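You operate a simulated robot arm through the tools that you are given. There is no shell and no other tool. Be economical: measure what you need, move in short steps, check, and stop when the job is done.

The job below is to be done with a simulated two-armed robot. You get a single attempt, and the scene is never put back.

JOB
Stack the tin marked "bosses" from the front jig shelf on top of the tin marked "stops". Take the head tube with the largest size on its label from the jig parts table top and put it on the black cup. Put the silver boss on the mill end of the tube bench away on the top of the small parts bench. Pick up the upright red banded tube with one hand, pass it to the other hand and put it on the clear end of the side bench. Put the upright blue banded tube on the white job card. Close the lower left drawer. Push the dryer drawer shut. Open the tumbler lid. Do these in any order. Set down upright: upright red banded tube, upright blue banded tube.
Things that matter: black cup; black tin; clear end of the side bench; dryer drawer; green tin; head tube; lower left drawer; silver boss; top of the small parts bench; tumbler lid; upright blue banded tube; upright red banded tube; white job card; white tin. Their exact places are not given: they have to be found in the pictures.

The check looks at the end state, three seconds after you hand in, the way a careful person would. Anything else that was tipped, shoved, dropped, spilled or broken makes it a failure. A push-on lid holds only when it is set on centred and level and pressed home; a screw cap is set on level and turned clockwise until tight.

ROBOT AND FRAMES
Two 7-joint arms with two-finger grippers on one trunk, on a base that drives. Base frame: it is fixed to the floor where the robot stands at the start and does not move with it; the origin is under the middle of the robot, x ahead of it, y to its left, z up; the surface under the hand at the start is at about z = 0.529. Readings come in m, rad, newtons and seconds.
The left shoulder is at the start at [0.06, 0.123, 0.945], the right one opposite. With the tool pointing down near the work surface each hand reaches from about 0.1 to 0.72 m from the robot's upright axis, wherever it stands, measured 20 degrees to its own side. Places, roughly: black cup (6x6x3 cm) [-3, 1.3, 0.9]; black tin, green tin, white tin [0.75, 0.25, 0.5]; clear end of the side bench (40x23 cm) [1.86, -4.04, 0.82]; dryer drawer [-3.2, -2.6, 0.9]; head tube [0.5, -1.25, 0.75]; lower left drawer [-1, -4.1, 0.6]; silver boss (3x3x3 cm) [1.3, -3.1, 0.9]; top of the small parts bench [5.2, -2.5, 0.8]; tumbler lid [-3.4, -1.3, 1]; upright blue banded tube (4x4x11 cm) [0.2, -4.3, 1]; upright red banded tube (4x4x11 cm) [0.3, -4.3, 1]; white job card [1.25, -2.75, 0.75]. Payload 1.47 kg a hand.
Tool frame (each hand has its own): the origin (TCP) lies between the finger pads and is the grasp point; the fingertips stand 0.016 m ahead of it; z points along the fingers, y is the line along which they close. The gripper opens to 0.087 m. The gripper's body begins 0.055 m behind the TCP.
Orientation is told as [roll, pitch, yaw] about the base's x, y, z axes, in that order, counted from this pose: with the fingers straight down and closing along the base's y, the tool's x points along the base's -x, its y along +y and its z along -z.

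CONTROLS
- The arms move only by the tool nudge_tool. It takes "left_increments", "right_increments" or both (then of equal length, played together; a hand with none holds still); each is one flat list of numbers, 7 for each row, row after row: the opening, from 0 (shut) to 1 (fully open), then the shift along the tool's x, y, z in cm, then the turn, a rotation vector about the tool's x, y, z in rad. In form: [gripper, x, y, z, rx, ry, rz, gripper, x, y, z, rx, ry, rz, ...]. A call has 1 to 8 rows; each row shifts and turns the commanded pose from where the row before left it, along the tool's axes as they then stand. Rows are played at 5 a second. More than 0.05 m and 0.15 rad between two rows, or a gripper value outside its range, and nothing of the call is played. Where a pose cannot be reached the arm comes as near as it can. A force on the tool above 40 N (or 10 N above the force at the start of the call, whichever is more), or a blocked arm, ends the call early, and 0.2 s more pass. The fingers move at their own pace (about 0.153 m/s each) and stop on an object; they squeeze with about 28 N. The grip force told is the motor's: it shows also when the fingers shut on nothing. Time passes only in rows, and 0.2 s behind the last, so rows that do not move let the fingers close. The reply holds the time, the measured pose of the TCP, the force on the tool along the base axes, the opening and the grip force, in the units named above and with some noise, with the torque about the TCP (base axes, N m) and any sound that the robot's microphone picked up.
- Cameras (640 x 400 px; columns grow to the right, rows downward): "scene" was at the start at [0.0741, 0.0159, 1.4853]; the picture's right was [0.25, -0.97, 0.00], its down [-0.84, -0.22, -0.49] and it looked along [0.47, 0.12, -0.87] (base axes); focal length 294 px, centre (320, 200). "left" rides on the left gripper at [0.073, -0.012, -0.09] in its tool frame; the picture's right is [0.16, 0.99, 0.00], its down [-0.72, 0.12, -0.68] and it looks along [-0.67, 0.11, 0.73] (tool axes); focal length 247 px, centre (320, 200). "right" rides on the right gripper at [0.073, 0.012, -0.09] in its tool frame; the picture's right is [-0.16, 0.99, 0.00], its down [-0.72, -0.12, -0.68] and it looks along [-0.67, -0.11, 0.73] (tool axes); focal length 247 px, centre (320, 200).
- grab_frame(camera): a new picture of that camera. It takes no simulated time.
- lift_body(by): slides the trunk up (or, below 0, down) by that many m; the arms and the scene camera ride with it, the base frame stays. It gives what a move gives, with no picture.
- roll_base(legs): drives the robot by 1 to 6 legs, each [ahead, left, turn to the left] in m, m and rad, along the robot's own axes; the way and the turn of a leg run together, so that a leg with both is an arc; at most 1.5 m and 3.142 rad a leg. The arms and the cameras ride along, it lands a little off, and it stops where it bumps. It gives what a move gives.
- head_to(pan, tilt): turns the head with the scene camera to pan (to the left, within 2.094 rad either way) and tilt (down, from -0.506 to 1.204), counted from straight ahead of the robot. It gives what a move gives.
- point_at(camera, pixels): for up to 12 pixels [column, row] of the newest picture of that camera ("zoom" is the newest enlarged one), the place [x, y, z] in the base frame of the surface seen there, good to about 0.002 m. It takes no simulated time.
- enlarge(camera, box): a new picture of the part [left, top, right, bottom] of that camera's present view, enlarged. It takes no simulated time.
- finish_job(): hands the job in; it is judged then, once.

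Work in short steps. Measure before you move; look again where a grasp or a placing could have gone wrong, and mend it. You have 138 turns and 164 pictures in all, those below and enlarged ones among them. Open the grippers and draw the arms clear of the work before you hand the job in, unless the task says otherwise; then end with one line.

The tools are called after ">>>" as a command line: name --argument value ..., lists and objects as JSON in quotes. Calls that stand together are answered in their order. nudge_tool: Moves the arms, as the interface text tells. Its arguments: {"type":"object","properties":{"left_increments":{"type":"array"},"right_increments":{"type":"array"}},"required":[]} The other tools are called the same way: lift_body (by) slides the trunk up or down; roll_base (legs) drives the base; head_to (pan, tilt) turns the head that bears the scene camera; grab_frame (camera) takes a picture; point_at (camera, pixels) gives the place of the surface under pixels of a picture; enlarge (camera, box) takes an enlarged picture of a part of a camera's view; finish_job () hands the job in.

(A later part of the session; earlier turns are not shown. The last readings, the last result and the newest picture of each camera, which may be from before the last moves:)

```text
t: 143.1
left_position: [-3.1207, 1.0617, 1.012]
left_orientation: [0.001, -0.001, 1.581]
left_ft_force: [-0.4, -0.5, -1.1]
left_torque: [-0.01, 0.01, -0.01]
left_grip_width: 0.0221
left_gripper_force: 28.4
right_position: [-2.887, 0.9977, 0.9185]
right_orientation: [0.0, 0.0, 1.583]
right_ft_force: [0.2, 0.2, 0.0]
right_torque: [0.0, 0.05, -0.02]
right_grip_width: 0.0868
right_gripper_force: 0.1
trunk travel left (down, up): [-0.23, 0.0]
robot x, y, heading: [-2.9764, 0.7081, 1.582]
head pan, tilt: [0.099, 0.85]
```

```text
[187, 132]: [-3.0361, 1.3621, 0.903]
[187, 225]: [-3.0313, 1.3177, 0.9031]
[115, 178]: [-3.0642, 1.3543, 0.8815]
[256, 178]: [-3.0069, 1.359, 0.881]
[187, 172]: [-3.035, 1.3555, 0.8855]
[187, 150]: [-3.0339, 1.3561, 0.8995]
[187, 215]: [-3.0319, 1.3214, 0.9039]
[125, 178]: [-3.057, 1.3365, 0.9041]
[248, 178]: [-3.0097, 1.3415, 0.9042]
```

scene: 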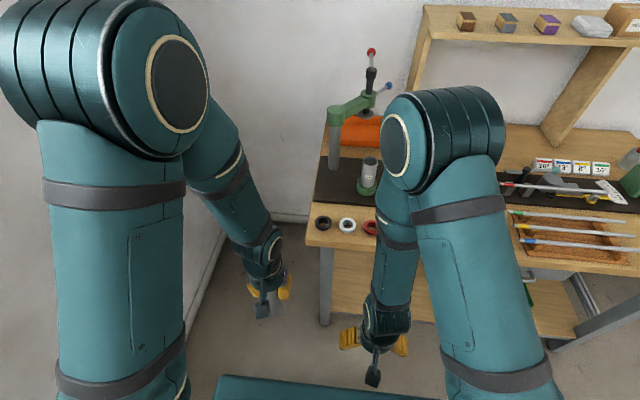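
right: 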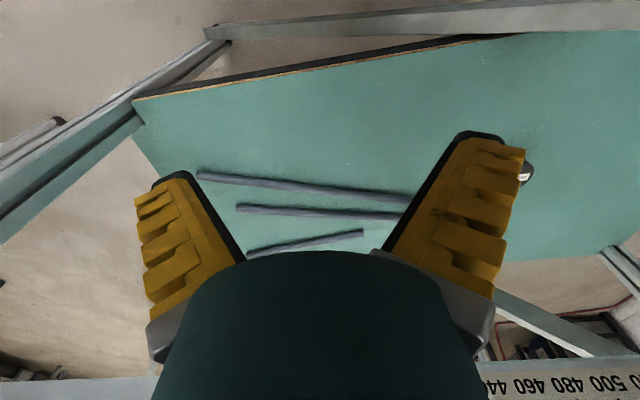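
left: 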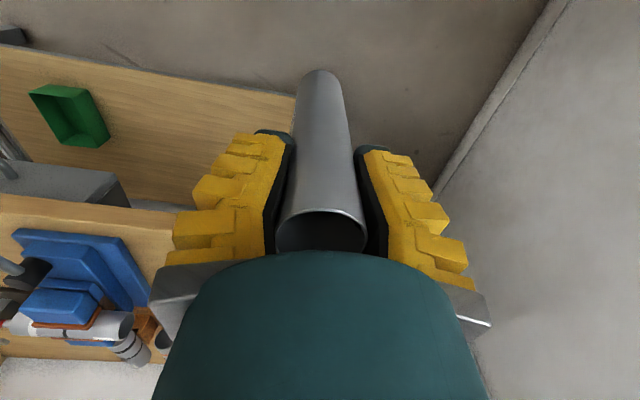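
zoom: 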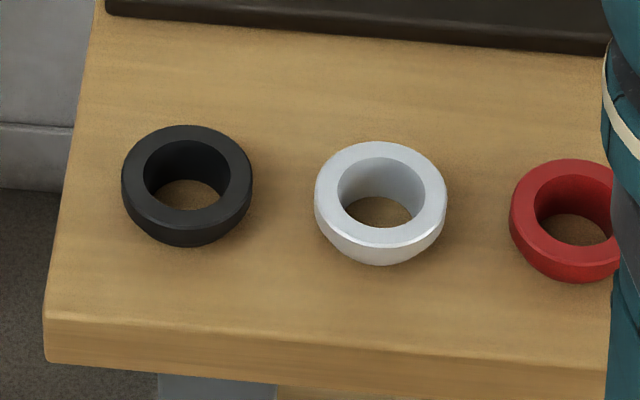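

Black ring centre ≈ (−3.0335, 1.339), top z 0.904. I raise the tube 4.5 cm and carry it over the ring.

>>> nudge_tool --left_increments '[0, 0, 0, -4.5, 0, 0, 0, 0, -4.6, -1.5, 0, 0, 0, 0, 0, -4.6, -1.5, 0, 0, 0, 0, 0, -4.6, -1.5, 0, 0, 0, 0, 0, -4.6, -1.5, 0, 0, 0, 0, 0, -4.6, -1.5, 0, 0, 0, 0, 0, -4.6, -1.5, 0, 0, 0, 0, 0, 0, 0, 0, 0, 0, 0]'

>>> enlarge --camera "scene" --box '[260, 150, 420, 250]'

>>> grab_frame --camera "left"

```text
t: 144.9
left_position: [-3.0329, 1.3376, 1.0583]
left_orientation: [0.0, 0.0, 1.583]
left_ft_force: [-0.4, -0.7, -1.1]
left_torque: [0.05, 0.0, 0.0]
left_grip_width: 0.0223
left_gripper_force: 27.9
right_position: [-2.8887, 0.9967, 0.9193]
right_orientation: [0.002, 0.0, 1.584]
right_ft_force: [1.0, -0.7, -0.1]
right_torque: [0.02, -0.01, -0.01]
right_grip_width: 0.0871
right_gripper_force: 0.0
trunk travel left (down, up): [-0.23, 0.0]
robot x, y, heading: [-2.974, 0.7082, 1.588]
head pan, tilt: [0.099, 0.85]
```

```text
4.00 times, centred on (340, 200) of scene
```

zoom: 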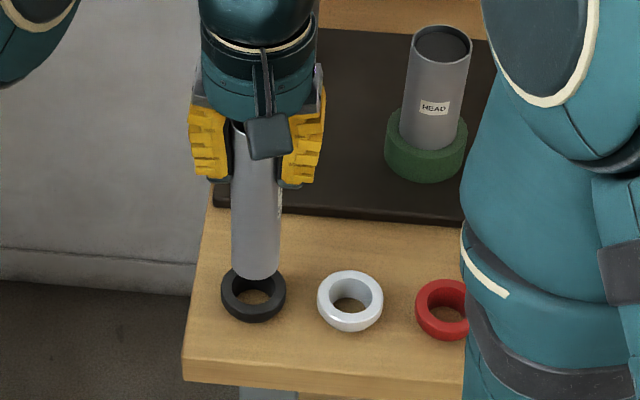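

```text
105 pictures are left
```

left: 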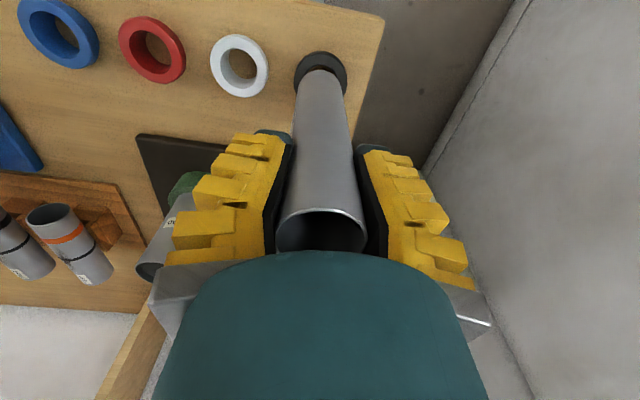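

I measure the tube's lower end against the ring from both cameras.

>>> point_at --camera "zoom" --pixels '[[256, 260], [235, 255], [278, 255], [256, 274], [224, 292], [284, 292], [254, 315], [256, 240]]'

>>> point_at --camera "left" --pixels '[[320, 85], [298, 85], [344, 85], [320, 73], [298, 72], [346, 75], [321, 54], [320, 130]]'

```text
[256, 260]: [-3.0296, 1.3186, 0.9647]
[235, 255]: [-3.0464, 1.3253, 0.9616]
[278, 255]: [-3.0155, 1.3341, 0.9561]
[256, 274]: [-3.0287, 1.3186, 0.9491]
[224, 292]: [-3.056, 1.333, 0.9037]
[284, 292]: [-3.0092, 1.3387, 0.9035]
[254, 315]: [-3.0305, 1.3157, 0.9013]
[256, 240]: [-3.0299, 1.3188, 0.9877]
```

```text
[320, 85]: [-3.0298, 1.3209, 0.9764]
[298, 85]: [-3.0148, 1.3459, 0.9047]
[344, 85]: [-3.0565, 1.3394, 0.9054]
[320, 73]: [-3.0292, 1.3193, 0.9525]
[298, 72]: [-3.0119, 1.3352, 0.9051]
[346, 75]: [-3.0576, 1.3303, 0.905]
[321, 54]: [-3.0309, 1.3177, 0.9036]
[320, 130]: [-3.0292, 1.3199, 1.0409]
```

Offset tube→ring: about −2.5 mm in x, +3 mm in y. I correct and lower to just above the ring.

>>> nudge_tool --left_increments '[0, -0.3, 0.25, 0, 0, 0, 0, 0, 0, 0, 1.5, 0, 0, 0, 0, 0, 0, 1.3, 0, 0, 0, 0, 0, 0, 0, 0, 0, 0]'

>>> enlarge --camera "scene" --box '[290, 195, 370, 245]'

>>> enlarge --camera "left" --box '[270, 30, 370, 100]'

```text
t: 145.9
left_position: [-3.0363, 1.3412, 1.028]
left_orientation: [-0.001, -0.002, 1.583]
left_ft_force: [0.3, -0.3, -1.0]
left_torque: [0.0, 0.04, 0.0]
left_grip_width: 0.0223
left_gripper_force: 27.7
right_position: [-2.8889, 0.9982, 0.9186]
right_orientation: [0.001, -0.001, 1.583]
right_ft_force: [-0.2, 0.0, 0.5]
right_torque: [-0.04, -0.02, 0.0]
right_grip_width: 0.0868
right_gripper_force: 0.1
trunk travel left (down, up): [-0.23, 0.0]
robot x, y, heading: [-2.9718, 0.7101, 1.584]
head pan, tilt: [0.099, 0.85]
```

```text
8.00 times, centred on (330, 220) of scene
```

zoom: 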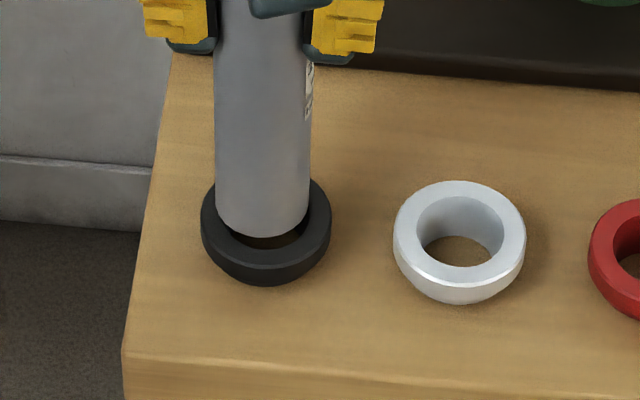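

```text
5.71 times, centred on (320, 65) of left
```

zoom: 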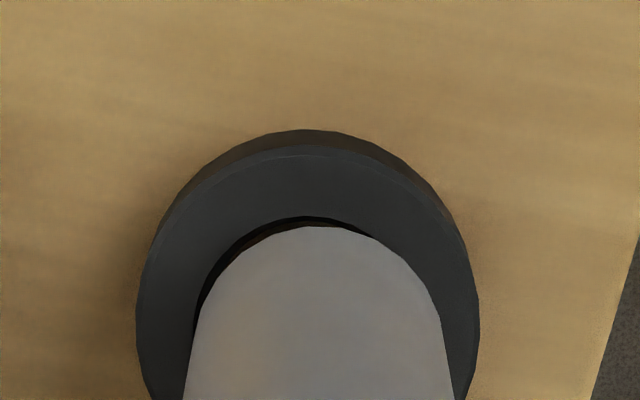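

Nearly concentric; I shift 1.5 mm in +x and lower gently.

>>> nudge_tool --left_increments '[0, 0, -0.15, 0, 0, 0, 0, 0, 0, 0, 0.5, 0, 0, 0, 0, 0, 0, 0.4, 0, 0, 0, 0, 0, 0, 0.3, 0, 0, 0, 0, 0, 0, 0, 0, 0, 0]'

>>> enlarge --camera "scene" --box '[290, 195, 370, 245]'

```text
t: 147.1
left_position: [-3.0353, 1.3414, 1.0198]
left_orientation: [-0.002, -0.004, 1.583]
left_ft_force: [1.2, -0.7, 17.5]
left_torque: [-0.09, -0.02, -0.01]
left_grip_width: 0.0224
left_gripper_force: 27.7
right_position: [-2.8887, 0.9978, 0.92]
right_orientation: [0.001, 0.0, 1.583]
right_ft_force: [-0.2, -0.3, -0.5]
right_torque: [-0.02, -0.03, 0.03]
right_grip_width: 0.0871
right_gripper_force: 0.2
trunk travel left (down, up): [-0.23, 0.0]
robot x, y, heading: [-2.9727, 0.7049, 1.585]
head pan, tilt: [0.099, 0.85]
```

```text
8.00 times, centred on (330, 220) of scene
```

zoom: 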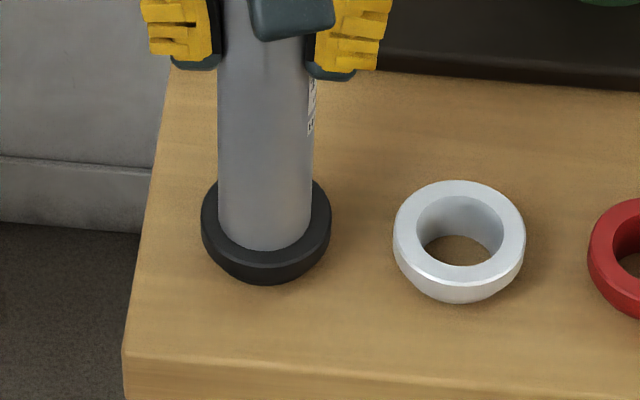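

The tube rests on the ring's top, concentric (17 N). I relieve the pressure, open and withdraw upward.

>>> nudge_tool --left_increments '[0, 0, 0, -0.25, 0, 0, 0, 0, 0, 0, 0, 0, 0, 0, 1, 0, 0, 0, 0, 0, 0, 1, 0, 0, 0, 0, 0, 0, 1, 0, 0, -3, 0, 0, 0, 1, 0, 0, -4, 0, 0, 0, 1, 0, 0, -4, 0, 0, 0]'

>>> enlarge --camera "scene" --box '[260, 150, 420, 250]'

```text
t: 148.7
left_position: [-3.0354, 1.3422, 1.1306]
left_orientation: [-0.002, 0.0, 1.585]
left_ft_force: [-0.1, 0.0, -0.4]
left_torque: [0.01, 0.02, -0.02]
left_grip_width: 0.0869
left_gripper_force: 0.1
right_position: [-2.8886, 0.9978, 0.9192]
right_orientation: [0.001, 0.001, 1.582]
right_ft_force: [-0.3, -0.3, -0.7]
right_torque: [0.01, 0.01, 0.01]
right_grip_width: 0.0873
right_gripper_force: 0.1
trunk travel left (down, up): [-0.23, 0.0]
robot x, y, heading: [-2.9719, 0.7061, 1.588]
head pan, tilt: [0.099, 0.85]
```

```text
4.00 times, centred on (340, 200) of scene
```

zoom: 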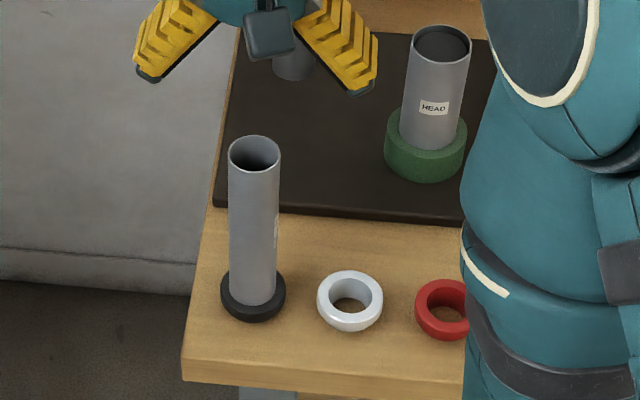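

The head tube stands on the black cup. I retract the hand, turn to face −x and look toward the tumbler.

>>> nudge_tool --left_increments '[1, 4.5, 0, 0, 0, 0, 0, 1, 4.5, 0, 0, 0, 0, 0, 1, 4.5, 0, 0, 0, 0, 0, 1, 4.5, 0, 0, 0, 0, 0, 1, 4.5, 0, 0, 0, 0, 0, 1, 4.5, 0, 0, 0, 0, 0, 1, 3, 0, 3, 0, 0, 0, 1, 0, 0, 4, 0, 0, 0]'

>>> roll_base --legs '[[-0.4, -0.2, 0], [0, 0, 1.57]]'

>>> head_to --pan 0.9 --tilt 0.4

>>> grab_frame --camera "scene"

>>> point_at --camera "scene" --pixels '[[40, 250], [100, 200], [200, 200], [300, 200], [400, 200], [500, 200], [300, 300], [400, 300], [200, 150], [300, 150], [400, 150], [200, 300]]'

```text
t: 150.5
left_position: [-3.0295, 1.0434, 1.0572]
left_orientation: [0.0, 0.002, 1.582]
left_ft_force: [0.0, -0.5, -1.4]
left_torque: [-0.01, 0.03, -0.03]
left_grip_width: 0.0869
left_gripper_force: 0.1
right_position: [-2.8885, 0.9984, 0.9198]
right_orientation: [-0.001, 0.001, 1.583]
right_ft_force: [0.4, -0.2, -0.5]
right_torque: [0.01, 0.04, 0.02]
right_grip_width: 0.087
right_gripper_force: 0.0
trunk travel left (down, up): [-0.23, 0.0]
robot x, y, heading: [-2.975, 0.7045, 1.585]
head pan, tilt: [0.099, 0.85]
```

```text
t: 157.0
left_position: [-3.1092, 0.254, 1.0582]
left_orientation: [0.001, 0.001, -3.13]
left_ft_force: [-0.3, 0.0, -0.3]
left_torque: [0.04, -0.02, -0.03]
left_grip_width: 0.0869
left_gripper_force: 0.0
right_position: [-3.0649, 0.3939, 0.9195]
right_orientation: [0.0, 0.0, -3.131]
right_ft_force: [0.2, -0.2, 0.4]
right_torque: [0.0, 0.03, 0.0]
right_grip_width: 0.0869
right_gripper_force: 0.0
trunk travel left (down, up): [-0.23, 0.0]
robot x, y, heading: [-2.7747, 0.3099, -3.126]
head pan, tilt: [0.099, 0.85]
```

```text
t: 158.2
left_position: [-3.1081, 0.2541, 1.0589]
left_orientation: [0.001, 0.001, -3.129]
left_ft_force: [0.4, -0.1, -0.9]
left_torque: [0.01, 0.0, 0.03]
left_grip_width: 0.0871
left_gripper_force: 0.1
right_position: [-3.0646, 0.3959, 0.9181]
right_orientation: [0.002, 0.001, -3.129]
right_ft_force: [-0.3, 0.6, 0.1]
right_torque: [-0.01, 0.01, -0.02]
right_grip_width: 0.0869
right_gripper_force: 0.0
trunk travel left (down, up): [-0.23, 0.0]
robot x, y, heading: [-2.7757, 0.3077, -3.128]
head pan, tilt: [0.901, 0.4]
```

```text
100 pictures are left
```

scene: 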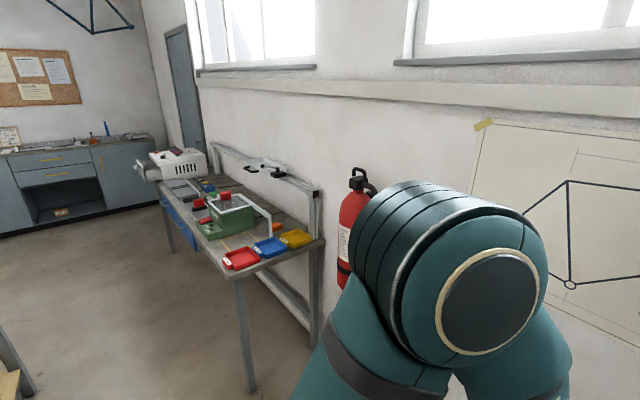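

```text
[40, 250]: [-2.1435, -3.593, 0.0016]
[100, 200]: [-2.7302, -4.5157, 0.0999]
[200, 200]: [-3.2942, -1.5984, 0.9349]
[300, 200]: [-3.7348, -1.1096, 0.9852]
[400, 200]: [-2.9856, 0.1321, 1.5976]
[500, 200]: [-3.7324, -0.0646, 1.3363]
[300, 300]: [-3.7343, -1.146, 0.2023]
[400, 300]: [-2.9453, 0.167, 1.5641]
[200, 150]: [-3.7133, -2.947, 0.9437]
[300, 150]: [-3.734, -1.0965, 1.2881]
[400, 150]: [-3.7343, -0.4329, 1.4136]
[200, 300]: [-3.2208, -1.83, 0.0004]
```

The tumbler is the green box at (230,215), the dryer the white unit at (180,165). I check the lane between this wall bench and the centre table.

>>> enlarge --camera "scene" --box '[140, 140, 330, 290]'

>>> point_at --camera "zoom" --pixels '[[270, 195], [260, 260], [380, 250], [230, 270], [250, 230], [340, 440], [285, 200], [60, 130], [130, 60], [20, 110]]'

>>> head_to --pan 1.6 --tilt 0.6

>>> grab_frame --camera "scene"

>>> point_at --camera "scene" --pixels '[[40, 150], [100, 200], [200, 200], [300, 200], [400, 200], [500, 200], [300, 300], [400, 300], [200, 150], [300, 150], [400, 150], [200, 300]]'

```text
2.67 times, centred on (235, 215) of scene
```

zoom: 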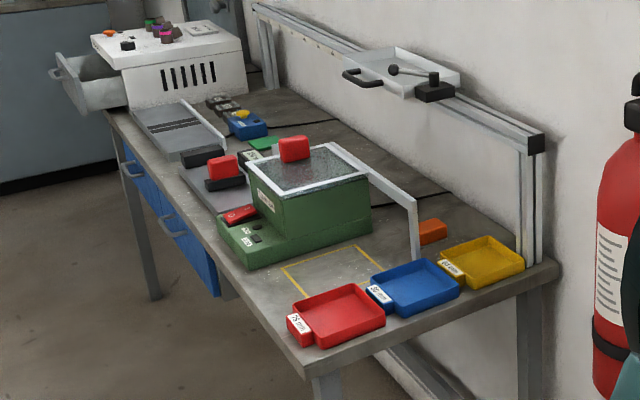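

```text
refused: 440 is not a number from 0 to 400
```

```text
t: 159.2
left_position: [-3.1099, 0.2542, 1.058]
left_orientation: [0.0, 0.0, -3.128]
left_ft_force: [-0.8, -0.2, -0.5]
left_torque: [0.0, -0.05, -0.02]
left_grip_width: 0.0869
left_gripper_force: 0.0
right_position: [-3.0643, 0.3955, 0.9188]
right_orientation: [-0.001, 0.0, -3.128]
right_ft_force: [0.3, -0.3, 0.2]
right_torque: [-0.02, 0.02, -0.02]
right_grip_width: 0.087
right_gripper_force: 0.0
trunk travel left (down, up): [-0.23, 0.0]
robot x, y, heading: [-2.773, 0.3121, -3.132]
head pan, tilt: [1.6, 0.6]
```

```text
98 pictures are left
```

scene: 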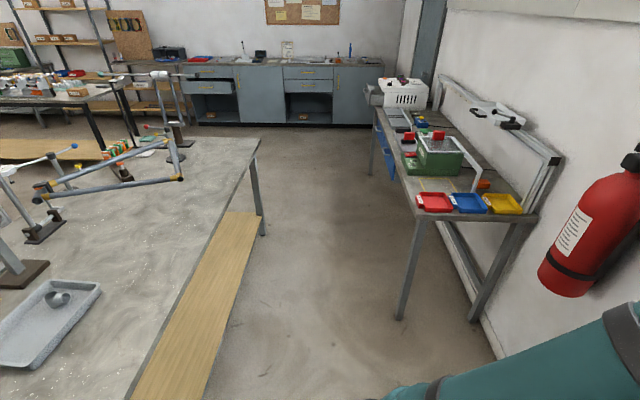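

```text
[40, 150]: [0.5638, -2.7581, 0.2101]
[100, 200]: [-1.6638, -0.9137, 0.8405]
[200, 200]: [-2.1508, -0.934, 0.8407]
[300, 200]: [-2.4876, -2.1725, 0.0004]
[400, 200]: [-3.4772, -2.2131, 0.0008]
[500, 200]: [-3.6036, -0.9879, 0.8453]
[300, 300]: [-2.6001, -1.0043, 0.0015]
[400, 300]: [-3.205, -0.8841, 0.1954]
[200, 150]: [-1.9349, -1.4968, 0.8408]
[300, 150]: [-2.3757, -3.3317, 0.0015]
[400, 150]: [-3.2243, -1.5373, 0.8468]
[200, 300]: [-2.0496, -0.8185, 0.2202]
```

Lane is x −3.2…−2.2, about 1 m wide. I slide along it to y≈−1.25, facing the tumbler.

>>> roll_base --legs '[[-0.05, 1.5, 0], [0, 0.05, 0]]'

>>> head_to --pan 0 --tilt 0.8

>>> grab_frame --camera "scene"

```text
refused: leg 1 is longer than a leg can be; nothing moved
```

```text
t: 160.9
left_position: [-3.1095, 0.2542, 1.0574]
left_orientation: [-0.001, 0.0, -3.129]
left_ft_force: [0.2, -0.1, 0.8]
left_torque: [-0.01, 0.0, -0.02]
left_grip_width: 0.0872
left_gripper_force: 0.1
right_position: [-3.0647, 0.3952, 0.919]
right_orientation: [0.002, 0.0, -3.129]
right_ft_force: [1.0, 0.5, 0.7]
right_torque: [0.01, -0.02, 0.01]
right_grip_width: 0.0868
right_gripper_force: 0.1
trunk travel left (down, up): [-0.23, 0.0]
robot x, y, heading: [-2.7744, 0.3129, -3.128]
head pan, tilt: [0.0, 0.799]
```

```text
97 pictures are left
```

scene: 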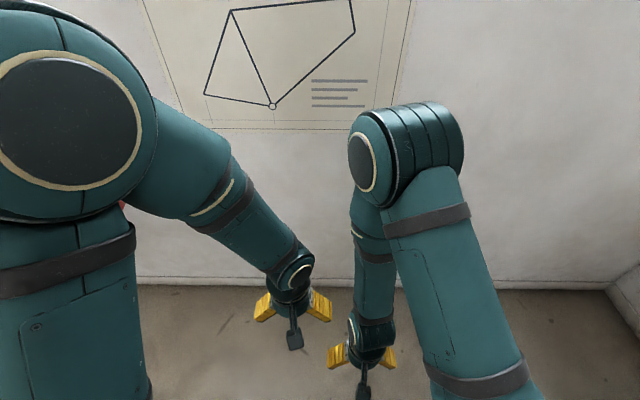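

The leg was over 1.5 m; I split it.

>>> roll_base --legs '[[-0.03, 0.8, -0.01], [0, 0.75, 0]]'

>>> head_to --pan 0.05 --tilt 0.75

>>> grab_frame --camera "scene"

```text
t: 175.0
left_position: [-3.0669, -1.3047, 1.0589]
left_orientation: [0.002, 0.0, -3.124]
left_ft_force: [0.3, 0.4, 0.8]
left_torque: [-0.01, 0.0, -0.01]
left_grip_width: 0.0869
left_gripper_force: 0.0
right_position: [-3.0239, -1.1621, 0.9205]
right_orientation: [-0.001, -0.001, -3.124]
right_ft_force: [-0.3, -0.7, -0.7]
right_torque: [-0.01, -0.02, 0.01]
right_grip_width: 0.087
right_gripper_force: 0.0
trunk travel left (down, up): [-0.23, 0.0]
robot x, y, heading: [-2.7307, -1.2502, -3.125]
head pan, tilt: [0.0, 0.799]
```

```text
t: 175.6
left_position: [-3.0656, -1.3043, 1.0583]
left_orientation: [0.001, 0.001, -3.126]
left_ft_force: [-0.4, 0.1, 0.5]
left_torque: [0.01, 0.01, 0.03]
left_grip_width: 0.0871
left_gripper_force: 0.1
right_position: [-3.0217, -1.1624, 0.9185]
right_orientation: [-0.001, -0.001, -3.124]
right_ft_force: [-0.1, -0.1, -0.6]
right_torque: [0.01, 0.02, 0.0]
right_grip_width: 0.087
right_gripper_force: 0.1
trunk travel left (down, up): [-0.23, 0.0]
robot x, y, heading: [-2.7311, -1.2475, -3.127]
head pan, tilt: [0.051, 0.75]
```

```text
96 pictures are left
```

scene: 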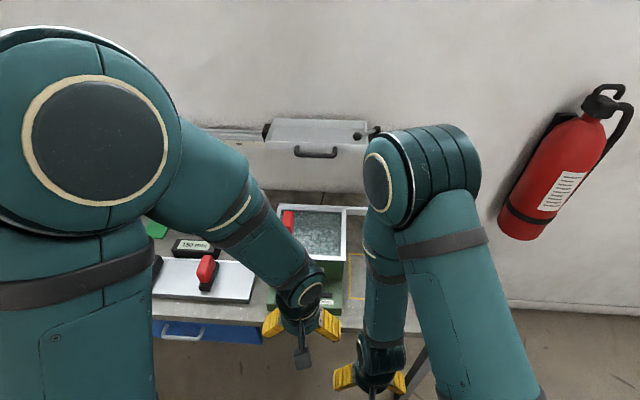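

I zoom on the lid and measure handle, frame and the white bracket.

>>> enlarge --camera "scene" --box '[230, 180, 390, 300]'

>>> point_at --camera "zoom" --pixels '[[230, 125], [235, 150], [260, 130], [455, 120], [455, 170], [460, 305], [350, 110], [500, 115], [540, 112], [225, 180], [350, 200]]'

>>> grab_frame --camera "left"

```text
3.33 times, centred on (310, 240) of scene
```

zoom: 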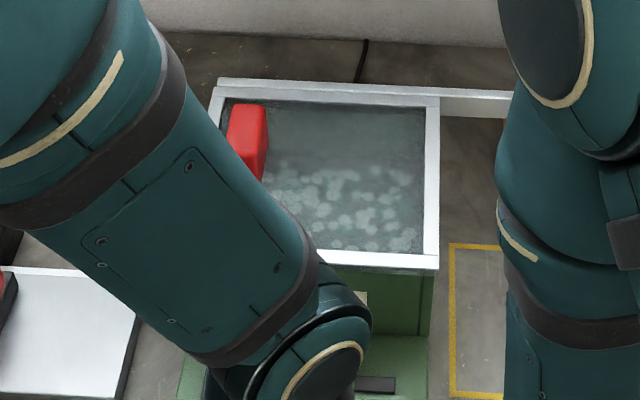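

```text
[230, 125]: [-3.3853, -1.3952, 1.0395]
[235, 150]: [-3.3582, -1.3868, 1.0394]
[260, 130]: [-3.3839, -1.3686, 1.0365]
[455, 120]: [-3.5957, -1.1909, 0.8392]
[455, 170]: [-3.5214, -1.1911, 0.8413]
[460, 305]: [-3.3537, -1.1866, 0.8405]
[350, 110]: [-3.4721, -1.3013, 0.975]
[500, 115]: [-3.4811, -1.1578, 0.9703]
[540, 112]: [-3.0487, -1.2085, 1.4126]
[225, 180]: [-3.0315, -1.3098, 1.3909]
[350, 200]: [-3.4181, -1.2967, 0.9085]
```

```text
94 pictures are left
```

left: 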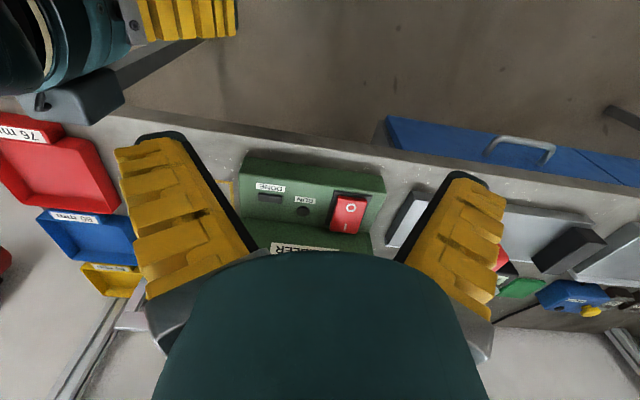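

The red handle (x −3.41…−3.34, y −1.38, top 1.04) is on the lid's −y edge, so it hinges on the +y side; the right arm can swing it. I shift the base left, move the left hand aside and raise the right hand.

>>> roll_base --legs '[[0.04, 0.15, 0]]'

>>> nudge_tool --left_increments '[1, 0, 4, -2, 0, 0, 0, 1, 0, 4, -2, 0, 0, 0, 1, 0, 4, 0, 0, 0, 0, 1, 0, 4, 0, 0, 0, 0]' --right_increments '[1, 0, 0, -4.5, 0, 0, 0, 1, 0, 0, -4.5, 0, 0, 0, 1, 0, 0, -4.5, 0, 0, 0, 1, 0, 0, -4.5, 0, 0, 0]'

>>> head_to --pan 0.0 --tilt 0.8

>>> grab_frame --camera "scene"

```text
t: 177.6
left_position: [-3.1035, -1.4557, 1.0578]
left_orientation: [0.0, -0.001, -3.122]
left_ft_force: [-0.4, -0.8, -0.9]
left_torque: [0.02, 0.02, 0.02]
left_grip_width: 0.0871
left_gripper_force: 0.2
right_position: [-3.0594, -1.3147, 0.9181]
right_orientation: [0.0, -0.001, -3.12]
right_ft_force: [-0.6, -0.6, 0.2]
right_torque: [-0.02, -0.02, 0.01]
right_grip_width: 0.0868
right_gripper_force: 0.0
trunk travel left (down, up): [-0.23, 0.0]
robot x, y, heading: [-2.768, -1.3976, -3.122]
head pan, tilt: [0.051, 0.75]
```

```text
t: 178.6
left_position: [-3.0963, -1.6164, 1.0981]
left_orientation: [0.0, 0.0, -3.123]
left_ft_force: [-0.4, 0.8, -0.7]
left_torque: [0.05, 0.02, 0.0]
left_grip_width: 0.0872
left_gripper_force: 0.0
right_position: [-3.083, -1.3215, 1.0948]
right_orientation: [0.0, 0.0, -3.121]
right_ft_force: [-0.2, -0.8, 0.1]
right_torque: [-0.01, 0.02, 0.0]
right_grip_width: 0.0869
right_gripper_force: 0.0
right hand out of reach, approached as far as the arm can: row 1, 2, 3
trunk travel left (down, up): [-0.23, 0.0]
robot x, y, heading: [-2.7699, -1.3968, -3.125]
head pan, tilt: [0.051, 0.75]
```

```text
t: 179.2
left_position: [-3.0987, -1.614, 1.0973]
left_orientation: [-0.002, 0.0, -3.125]
left_ft_force: [-0.2, -0.2, -0.4]
left_torque: [0.01, -0.01, -0.01]
left_grip_width: 0.0871
left_gripper_force: 0.2
right_position: [-3.0848, -1.3213, 1.0942]
right_orientation: [0.001, 0.002, -3.121]
right_ft_force: [0.2, -0.4, 0.2]
right_torque: [0.0, -0.04, 0.03]
right_grip_width: 0.087
right_gripper_force: 0.0
trunk travel left (down, up): [-0.23, 0.0]
robot x, y, heading: [-2.7662, -1.3953, -3.122]
head pan, tilt: [0.0, 0.799]
```

```text
93 pictures are left
```

scene: 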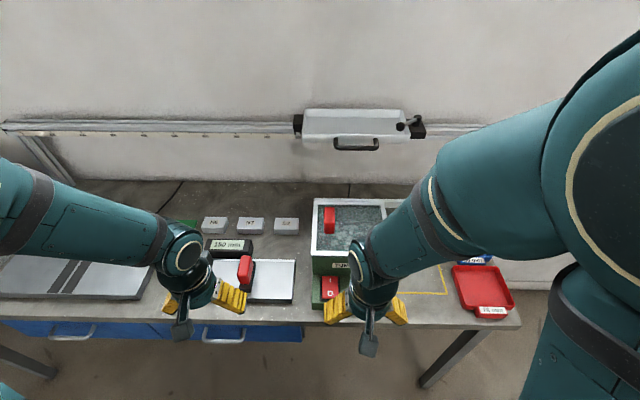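

Clear view. I measure the handle and lid outline.

>>> enlarge --camera "scene" --box '[290, 180, 450, 300]'

>>> point_at --camera "zoom" --pixels '[[155, 110], [155, 130], [135, 120], [175, 120], [158, 150], [157, 190], [95, 90], [380, 85], [100, 290], [155, 235], [470, 75], [370, 75]]'

```text
3.33 times, centred on (370, 240) of scene
```

zoom: 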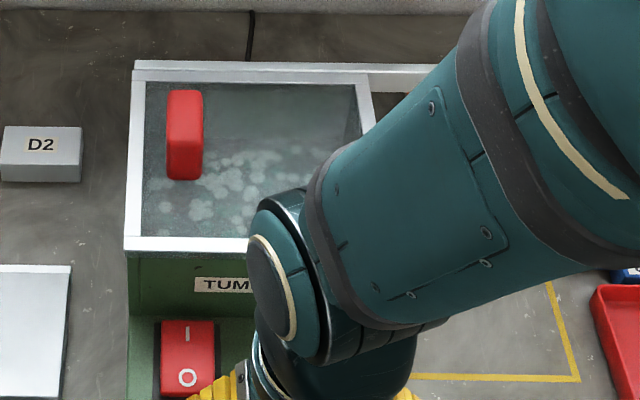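

```text
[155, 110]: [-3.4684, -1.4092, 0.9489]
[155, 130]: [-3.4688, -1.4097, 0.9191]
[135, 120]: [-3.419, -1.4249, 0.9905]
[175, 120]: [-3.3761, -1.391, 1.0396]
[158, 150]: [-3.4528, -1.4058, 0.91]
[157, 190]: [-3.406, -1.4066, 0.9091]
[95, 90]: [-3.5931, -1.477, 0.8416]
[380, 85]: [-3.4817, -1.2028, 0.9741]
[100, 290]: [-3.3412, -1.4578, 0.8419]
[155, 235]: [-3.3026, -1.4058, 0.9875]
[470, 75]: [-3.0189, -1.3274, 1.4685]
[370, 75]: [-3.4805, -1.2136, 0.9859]
```

>>> point_at --camera "zoom" --pixels '[[185, 97], [185, 140], [185, 152], [185, 172], [169, 120], [201, 120], [201, 165], [133, 75], [128, 245], [365, 100], [370, 120], [240, 243]]'

>>> grab_frame --camera "right"

```text
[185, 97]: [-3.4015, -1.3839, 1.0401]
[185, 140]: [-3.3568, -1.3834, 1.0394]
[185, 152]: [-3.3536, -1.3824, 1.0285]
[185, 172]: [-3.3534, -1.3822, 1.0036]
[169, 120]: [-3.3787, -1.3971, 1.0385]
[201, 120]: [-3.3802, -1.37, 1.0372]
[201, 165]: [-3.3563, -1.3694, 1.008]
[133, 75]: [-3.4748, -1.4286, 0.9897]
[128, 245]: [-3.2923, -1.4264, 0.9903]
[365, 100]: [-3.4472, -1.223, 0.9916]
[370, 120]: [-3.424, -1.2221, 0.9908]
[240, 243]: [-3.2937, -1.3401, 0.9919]
```

```text
91 pictures are left
```

right: 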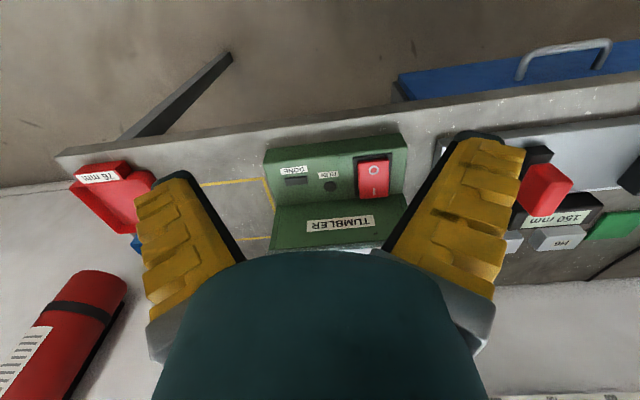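

Handle centre (−3.38, −1.3835), z 0.99–1.04. I bring the right hand above it.

>>> nudge_tool --right_increments '[1, -4.24, 0.8, 0, 0, 0, 0, 1, -4.24, 0.8, 0, 0, 0, 0, 1, -4.24, 0.8, 0, 0, 0, 0, 1, -4.24, 0.8, 0, 0, 0, 0, 1, -4.24, 0.8, 0, 0, 0, 0, 1, -4.24, 0.8, 0, 0, 0, 0, 1, -4.21, 0.8, 0, 0, 0, 0]'

>>> grab_frame --camera "right"

```text
t: 180.8
left_position: [-3.0987, -1.6149, 1.0975]
left_orientation: [0.0, 0.002, -3.121]
left_ft_force: [-0.8, -0.3, -1.1]
left_torque: [0.05, 0.0, -0.02]
left_grip_width: 0.087
left_gripper_force: 0.0
right_position: [-3.3821, -1.386, 1.0921]
right_orientation: [0.0, 0.001, -3.122]
right_ft_force: [0.0, 0.6, -0.3]
right_torque: [-0.02, -0.01, 0.01]
right_grip_width: 0.087
right_gripper_force: 0.0
trunk travel left (down, up): [-0.23, 0.0]
robot x, y, heading: [-2.7691, -1.3924, -3.123]
head pan, tilt: [0.0, 0.799]
```

```text
90 pictures are left
```

right: 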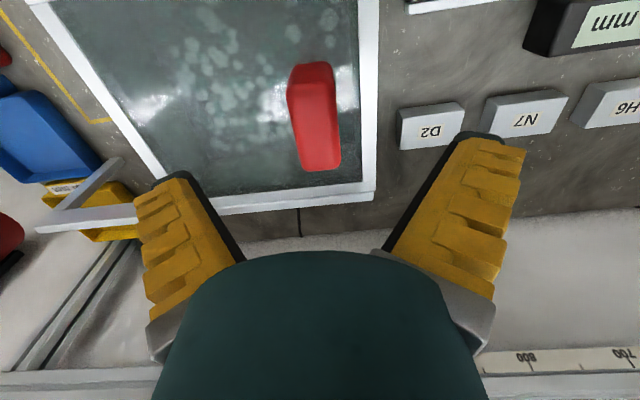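

Aligned over the handle. Descend 7 cm and grip.

>>> nudge_tool --right_increments '[1, 0.1, -0.1, 3, 0, 0, 0, 1, 0, 0, 3, 0, 0, 0, 1, 0, 0, 0.9, 0, 0, 0, 0, 0, 0, 0, 0, 0, 0, 0, 0, 0, 0, 0, 0, 0, 0, 0, 0, 0, 0, 0, 0, 0, 0, 0, 0, 0, 0, 0]'

```text
t: 182.4
left_position: [-3.0987, -1.6147, 1.0983]
left_orientation: [-0.002, 0.001, -3.124]
left_ft_force: [-0.2, 0.8, -0.4]
left_torque: [-0.02, -0.03, 0.02]
left_grip_width: 0.0868
left_gripper_force: 0.0
right_position: [-3.3814, -1.3818, 1.0242]
right_orientation: [0.0, -0.001, -3.123]
right_ft_force: [-2.0, 3.3, 11.4]
right_torque: [0.04, 0.03, -0.38]
right_grip_width: 0.023
right_gripper_force: 29.9
trunk travel left (down, up): [-0.23, 0.0]
robot x, y, heading: [-2.7696, -1.3962, -3.126]
head pan, tilt: [0.0, 0.799]
```

Gripped. I start swinging about the assumed hinge (y −1.21, z 0.985), 0.1 rad per row.

>>> nudge_tool --right_increments '[0, 0, -0.475, -1.7, -0.1, 0, 0, 0, 0, -0.475, -1.7, -0.1, 0, 0, 0, 0, -0.475, -1.7, -0.1, 0, 0, 0, 0, -0.475, -1.7, -0.1, 0, 0]'

>>> grab_frame --camera "scene"

```text
t: 183.4
left_position: [-3.0966, -1.6145, 1.098]
left_orientation: [0.0, 0.0, -3.121]
left_ft_force: [-0.2, 0.2, 0.2]
left_torque: [-0.06, -0.01, -0.01]
left_grip_width: 0.0872
left_gripper_force: 0.1
right_position: [-3.3813, -1.3538, 1.0893]
right_orientation: [0.402, 0.002, -3.121]
right_ft_force: [-0.7, 0.0, 0.0]
right_torque: [-0.02, 0.01, 0.04]
right_grip_width: 0.0003
right_gripper_force: 28.3
trunk travel left (down, up): [-0.23, 0.0]
robot x, y, heading: [-2.7669, -1.3978, -3.12]
head pan, tilt: [0.0, 0.799]
```

```text
89 pictures are left
```

scene: 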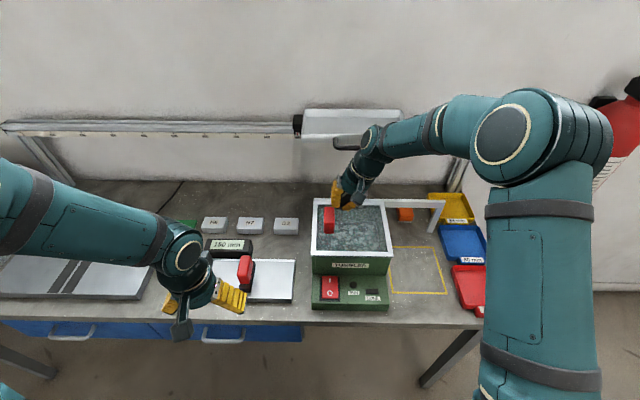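

It slipped off; the lid is still closed. I look at the now-clear lid for its hinge.

>>> enlarge --camera "scene" --box '[300, 185, 460, 310]'

>>> point_at --camera "zoom" --pixels '[[335, 75], [340, 150], [345, 240], [355, 250], [360, 290], [355, 70], [450, 65], [575, 65], [540, 180], [330, 60], [365, 260], [200, 255]]'

```text
3.20 times, centred on (380, 248) of scene
```

zoom: 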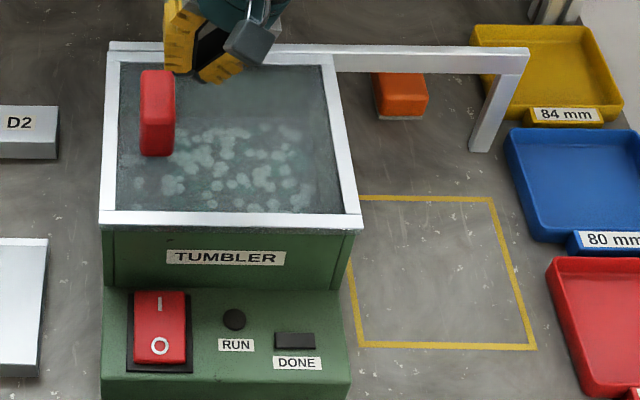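

```text
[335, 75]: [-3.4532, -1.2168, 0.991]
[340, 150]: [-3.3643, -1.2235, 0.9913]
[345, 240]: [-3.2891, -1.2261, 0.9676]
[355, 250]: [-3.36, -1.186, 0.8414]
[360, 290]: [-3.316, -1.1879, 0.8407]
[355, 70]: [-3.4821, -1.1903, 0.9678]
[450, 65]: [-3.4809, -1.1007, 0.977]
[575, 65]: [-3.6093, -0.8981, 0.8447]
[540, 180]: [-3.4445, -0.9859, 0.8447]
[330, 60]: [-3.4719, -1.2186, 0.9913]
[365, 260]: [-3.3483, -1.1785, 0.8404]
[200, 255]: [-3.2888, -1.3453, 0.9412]
```

A rail runs along the back at x −3.48 from the lid to y≈−1.02 — the lid slides toward +y rather than hinging. I bring the closed right fingers down on the −y side of the handle.

>>> nudge_tool --right_increments '[0, 0, 0, 0, 0.134, 0, 0, 0, 0, 0, 0, 0.134, 0, 0, 0, 0, 0, 0, 0.134, 0, 0, 0, 0, 3.2, 0, 0, 0, 0, 0, 0, 3.2, 0, 0, 0, 0, 0, 0, 0, 3.5, 0, 0, 0, 0, 0, 0, 3.5, 0, 0, 0]'

>>> enlarge --camera "scene" --box '[280, 170, 440, 290]'

```text
t: 185.0
left_position: [-3.0985, -1.6152, 1.0989]
left_orientation: [0.0, 0.0, -3.122]
left_ft_force: [0.5, 0.2, 0.2]
left_torque: [0.02, -0.04, 0.01]
left_grip_width: 0.087
left_gripper_force: 0.1
right_position: [-3.3796, -1.4203, 1.0284]
right_orientation: [-0.002, 0.001, -3.124]
right_ft_force: [8.6, -0.1, 10.1]
right_torque: [0.32, 0.06, -0.3]
right_grip_width: 0.0002
right_gripper_force: 28.2
trunk travel left (down, up): [-0.23, 0.0]
robot x, y, heading: [-2.7665, -1.3934, -3.122]
head pan, tilt: [0.0, 0.799]
stopped in row 7 (right hand): the force on the tool passed its limit at 56 N (the readings are from after the stop); the commanded pose is now the measured one
```

```text
3.33 times, centred on (360, 230) of scene
```

zoom: 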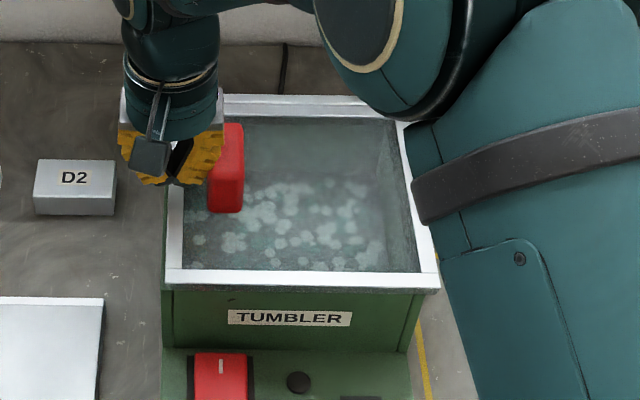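

The tips touched the lid at z≈1.028. I raise 4 mm and push the handle toward +y.

>>> nudge_tool --right_increments '[0, 0, 0, -0.4, 0, 0, 0, 0, 0, -1.5, 0, 0, 0, 0, 0, 0, -1.5, 0, 0, 0, 0, 0, 0, -2, 0, 0, 0, 0, 0, 0, -2, 0, 0, 0, 0]'

>>> enlarge --camera "scene" --box '[280, 170, 440, 290]'

```text
t: 186.2
left_position: [-3.0984, -1.6132, 1.0983]
left_orientation: [0.002, 0.0, -3.122]
left_ft_force: [-0.4, 0.7, 0.1]
left_torque: [-0.03, 0.03, 0.03]
left_grip_width: 0.0869
left_gripper_force: 0.0
right_position: [-3.3842, -1.3494, 1.0325]
right_orientation: [-0.003, -0.001, -3.122]
right_ft_force: [-0.2, 0.3, 0.6]
right_torque: [-0.02, -0.04, 0.02]
right_grip_width: 0.0
right_gripper_force: 28.2
trunk travel left (down, up): [-0.23, 0.0]
robot x, y, heading: [-2.7708, -1.3974, -3.123]
head pan, tilt: [0.0, 0.799]
```

```text
3.33 times, centred on (360, 230) of scene
```

zoom: 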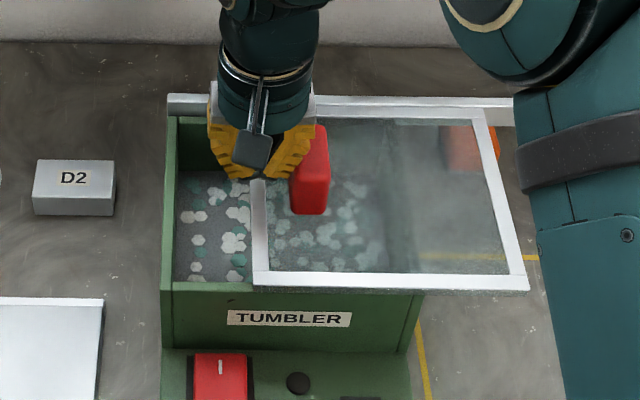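

The lid slides. I push on another 12 cm or until it stops.

>>> nudge_tool --right_increments '[0, 0, -2, 0, 0, 0, 0, 0, 0, -2, 0, 0, 0, 0, 0, 0, -2, 0, 0, 0, 0, 0, 0, -2, 0, 0, 0, 0, 0, 0, -2, 0, 0, 0, 0, 0, 0, -1.5, 0, 0, 0, 0, 0, 0, -1.5, 0, 0, 0, 0]'

>>> grab_frame --camera "scene"

```text
t: 187.8
left_position: [-3.0972, -1.6172, 1.0972]
left_orientation: [0.0, 0.0, -3.119]
left_ft_force: [0.8, 0.7, 0.7]
left_torque: [-0.05, 0.03, -0.01]
left_grip_width: 0.0872
left_gripper_force: 0.0
right_position: [-3.3843, -1.2384, 1.0308]
right_orientation: [0.016, 0.0, -3.107]
right_ft_force: [-0.5, -17.9, -1.6]
right_torque: [0.02, 0.0, -0.24]
right_grip_width: 0.0
right_gripper_force: 28.0
trunk travel left (down, up): [-0.23, 0.0]
robot x, y, heading: [-2.7712, -1.3976, -3.121]
head pan, tilt: [0.0, 0.799]
stopped in row 7 (right hand): the force on the tool passed its limit at 45 N (the readings are from after the stop); the commanded pose is now the measured one
```

```text
85 pictures are left
```

scene: 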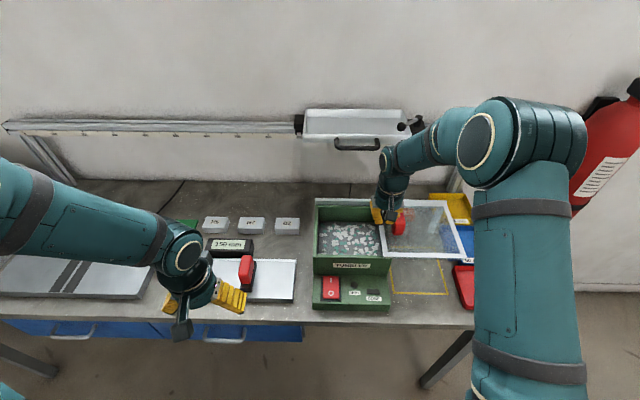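

The lid is fully open at its stop. I retract the right hand and slide the base toward the dryer.

>>> nudge_tool --right_increments '[0, 0, 1, -1, 0, 0, 0, 0, 0, 0, -4, 0, 0, 0, 0, 0, 0, -2, 0, 0, 0, 0, 4.5, 0, 0, 0, 0, 0, 0, 4.5, 0, 0, 0, 0, 0, 0, 4.5, 0, 0, 0, 0, 0, 0, 4.5, 0, 0, 0, 0, 0, 0, 4.5, 0, 0, 0, 0, 0]'

>>> roll_base --legs '[[-0.12, 0, -0.02], [0, 0.65, 0]]'

>>> head_to --pan 0.4 --tilt 0.7

>>> grab_frame --camera "scene"

```text
t: 189.6
left_position: [-3.0966, -1.6166, 1.0975]
left_orientation: [0.002, 0.0, -3.117]
left_ft_force: [-0.1, -0.5, 0.7]
left_torque: [-0.04, 0.03, 0.0]
left_grip_width: 0.0871
left_gripper_force: 0.1
right_position: [-3.1582, -1.2384, 1.101]
right_orientation: [0.011, 0.0, -3.111]
right_ft_force: [0.4, 0.7, -0.1]
right_torque: [0.03, 0.02, 0.01]
right_grip_width: 0.0003
right_gripper_force: 28.8
trunk travel left (down, up): [-0.23, 0.0]
robot x, y, heading: [-2.7687, -1.4015, -3.117]
head pan, tilt: [0.0, 0.799]
```

```text
t: 196.6
left_position: [-2.9804, -2.254, 1.0988]
left_orientation: [0.0, 0.0, -3.142]
left_ft_force: [-0.6, -0.1, 0.0]
left_torque: [0.0, 0.0, 0.0]
left_grip_width: 0.087
left_gripper_force: 0.1
right_position: [-3.0333, -1.8758, 1.1002]
right_orientation: [0.011, 0.0, -3.135]
right_ft_force: [0.2, -0.8, -1.0]
right_torque: [-0.04, -0.02, -0.01]
right_grip_width: 0.0
right_gripper_force: 28.3
trunk travel left (down, up): [-0.23, 0.0]
robot x, y, heading: [-2.6456, -2.0397, -3.138]
head pan, tilt: [0.0, 0.799]
```

```text
t: 197.5
left_position: [-2.9806, -2.2561, 1.0989]
left_orientation: [-0.001, -0.001, -3.141]
left_ft_force: [0.0, 1.2, -0.5]
left_torque: [-0.02, 0.02, 0.0]
left_grip_width: 0.0871
left_gripper_force: 0.0
right_position: [-3.0353, -1.8754, 1.1011]
right_orientation: [0.01, 0.002, -3.135]
right_ft_force: [0.3, -0.1, -0.4]
right_torque: [0.03, 0.02, -0.02]
right_grip_width: 0.0
right_gripper_force: 28.2
trunk travel left (down, up): [-0.23, 0.0]
robot x, y, heading: [-2.6472, -2.0429, -3.147]
head pan, tilt: [0.4, 0.7]
```

```text
84 pictures are left
```

scene: 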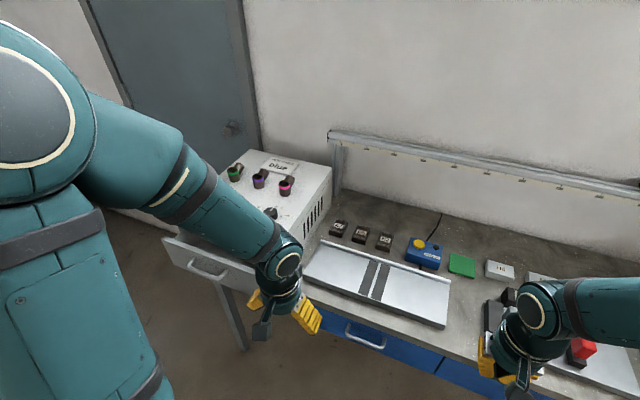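

The drawer front with its handle is at about (207,268). I measure it and the dryer.

>>> point_at --camera "scene" --pixels '[[207, 268], [175, 250], [225, 275], [200, 262], [180, 245], [245, 290], [300, 215], [190, 232], [290, 165], [240, 280]]'

>>> enlarge --camera "scene" --box '[140, 150, 340, 310]'

```text
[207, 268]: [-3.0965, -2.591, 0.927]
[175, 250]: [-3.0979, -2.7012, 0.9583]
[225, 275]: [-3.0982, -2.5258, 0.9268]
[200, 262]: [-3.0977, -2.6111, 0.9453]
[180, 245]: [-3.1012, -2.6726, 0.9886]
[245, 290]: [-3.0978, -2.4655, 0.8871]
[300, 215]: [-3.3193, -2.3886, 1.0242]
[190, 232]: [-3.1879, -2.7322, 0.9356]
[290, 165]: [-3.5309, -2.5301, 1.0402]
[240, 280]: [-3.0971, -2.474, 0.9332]
```

```text
2.50 times, centred on (240, 230) of scene
```

zoom: 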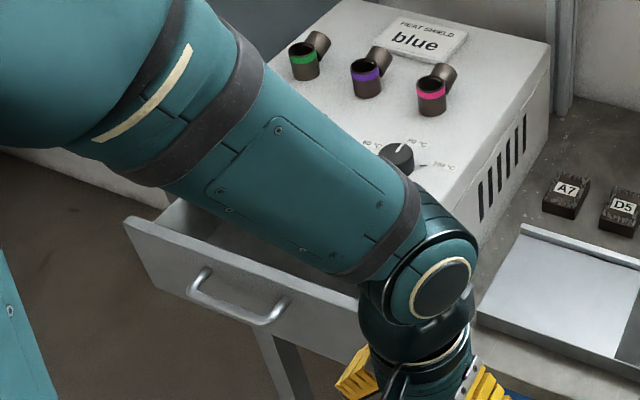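

Drawer front plane x≈−3.10, y −2.72…−2.46, z 0.88–0.99. I shift the base left and ready the closed left hand with a forward tilt in front of its upper middle.

>>> roll_base --legs '[[0, 0.35, 0]]'

>>> nudge_tool --left_increments '[0, 0, 0, 0, 0, -0.13, 0, 0, 0, 0, 0, 0, -0.13, 0, 0, 0, 0, 0, 0, -0.13, 0, 0, 0, 0, 0, 0, -0.11, 0]'

>>> grab_frame --camera "left"

>>> grab_frame --camera "scene"

```text
t: 201.2
left_position: [-2.9787, -2.6096, 1.0972]
left_orientation: [0.0, 0.001, -3.138]
left_ft_force: [-1.3, -0.6, -0.6]
left_torque: [-0.02, 0.01, 0.03]
left_grip_width: 0.0871
left_gripper_force: 0.0
right_position: [-3.035, -2.2306, 1.1008]
right_orientation: [0.011, 0.002, -3.131]
right_ft_force: [0.9, 0.1, 0.1]
right_torque: [-0.04, 0.01, 0.04]
right_grip_width: 0.0
right_gripper_force: 28.1
trunk travel left (down, up): [-0.23, 0.0]
robot x, y, heading: [-2.6461, -2.3951, -3.136]
head pan, tilt: [0.4, 0.7]
```

```text
t: 202.2
left_position: [-3.0539, -2.6222, 1.1155]
left_orientation: [0.004, -0.461, -3.139]
left_ft_force: [-0.1, -0.1, -0.5]
left_torque: [0.0, 0.03, 0.04]
left_grip_width: 0.0
left_gripper_force: 28.3
left hand out of reach, approached as far as the arm can: row 1, 2, 3, 4
right_position: [-3.0336, -2.2305, 1.1008]
right_orientation: [0.011, 0.001, -3.13]
right_ft_force: [0.2, 0.5, 0.2]
right_torque: [0.03, 0.0, 0.03]
right_grip_width: 0.0
right_gripper_force: 28.0
trunk travel left (down, up): [-0.23, 0.0]
robot x, y, heading: [-2.6459, -2.3937, -3.14]
head pan, tilt: [0.4, 0.7]
```

```text
82 pictures are left
```

left: 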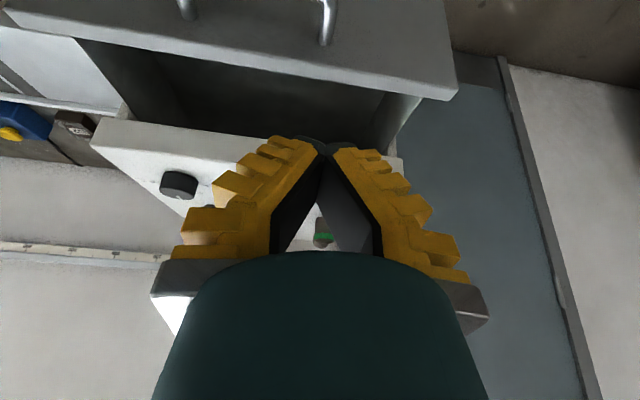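

```text
81 pictures are left
```

scene: 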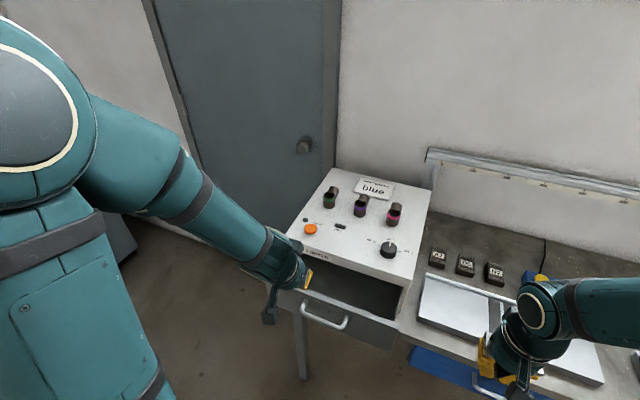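

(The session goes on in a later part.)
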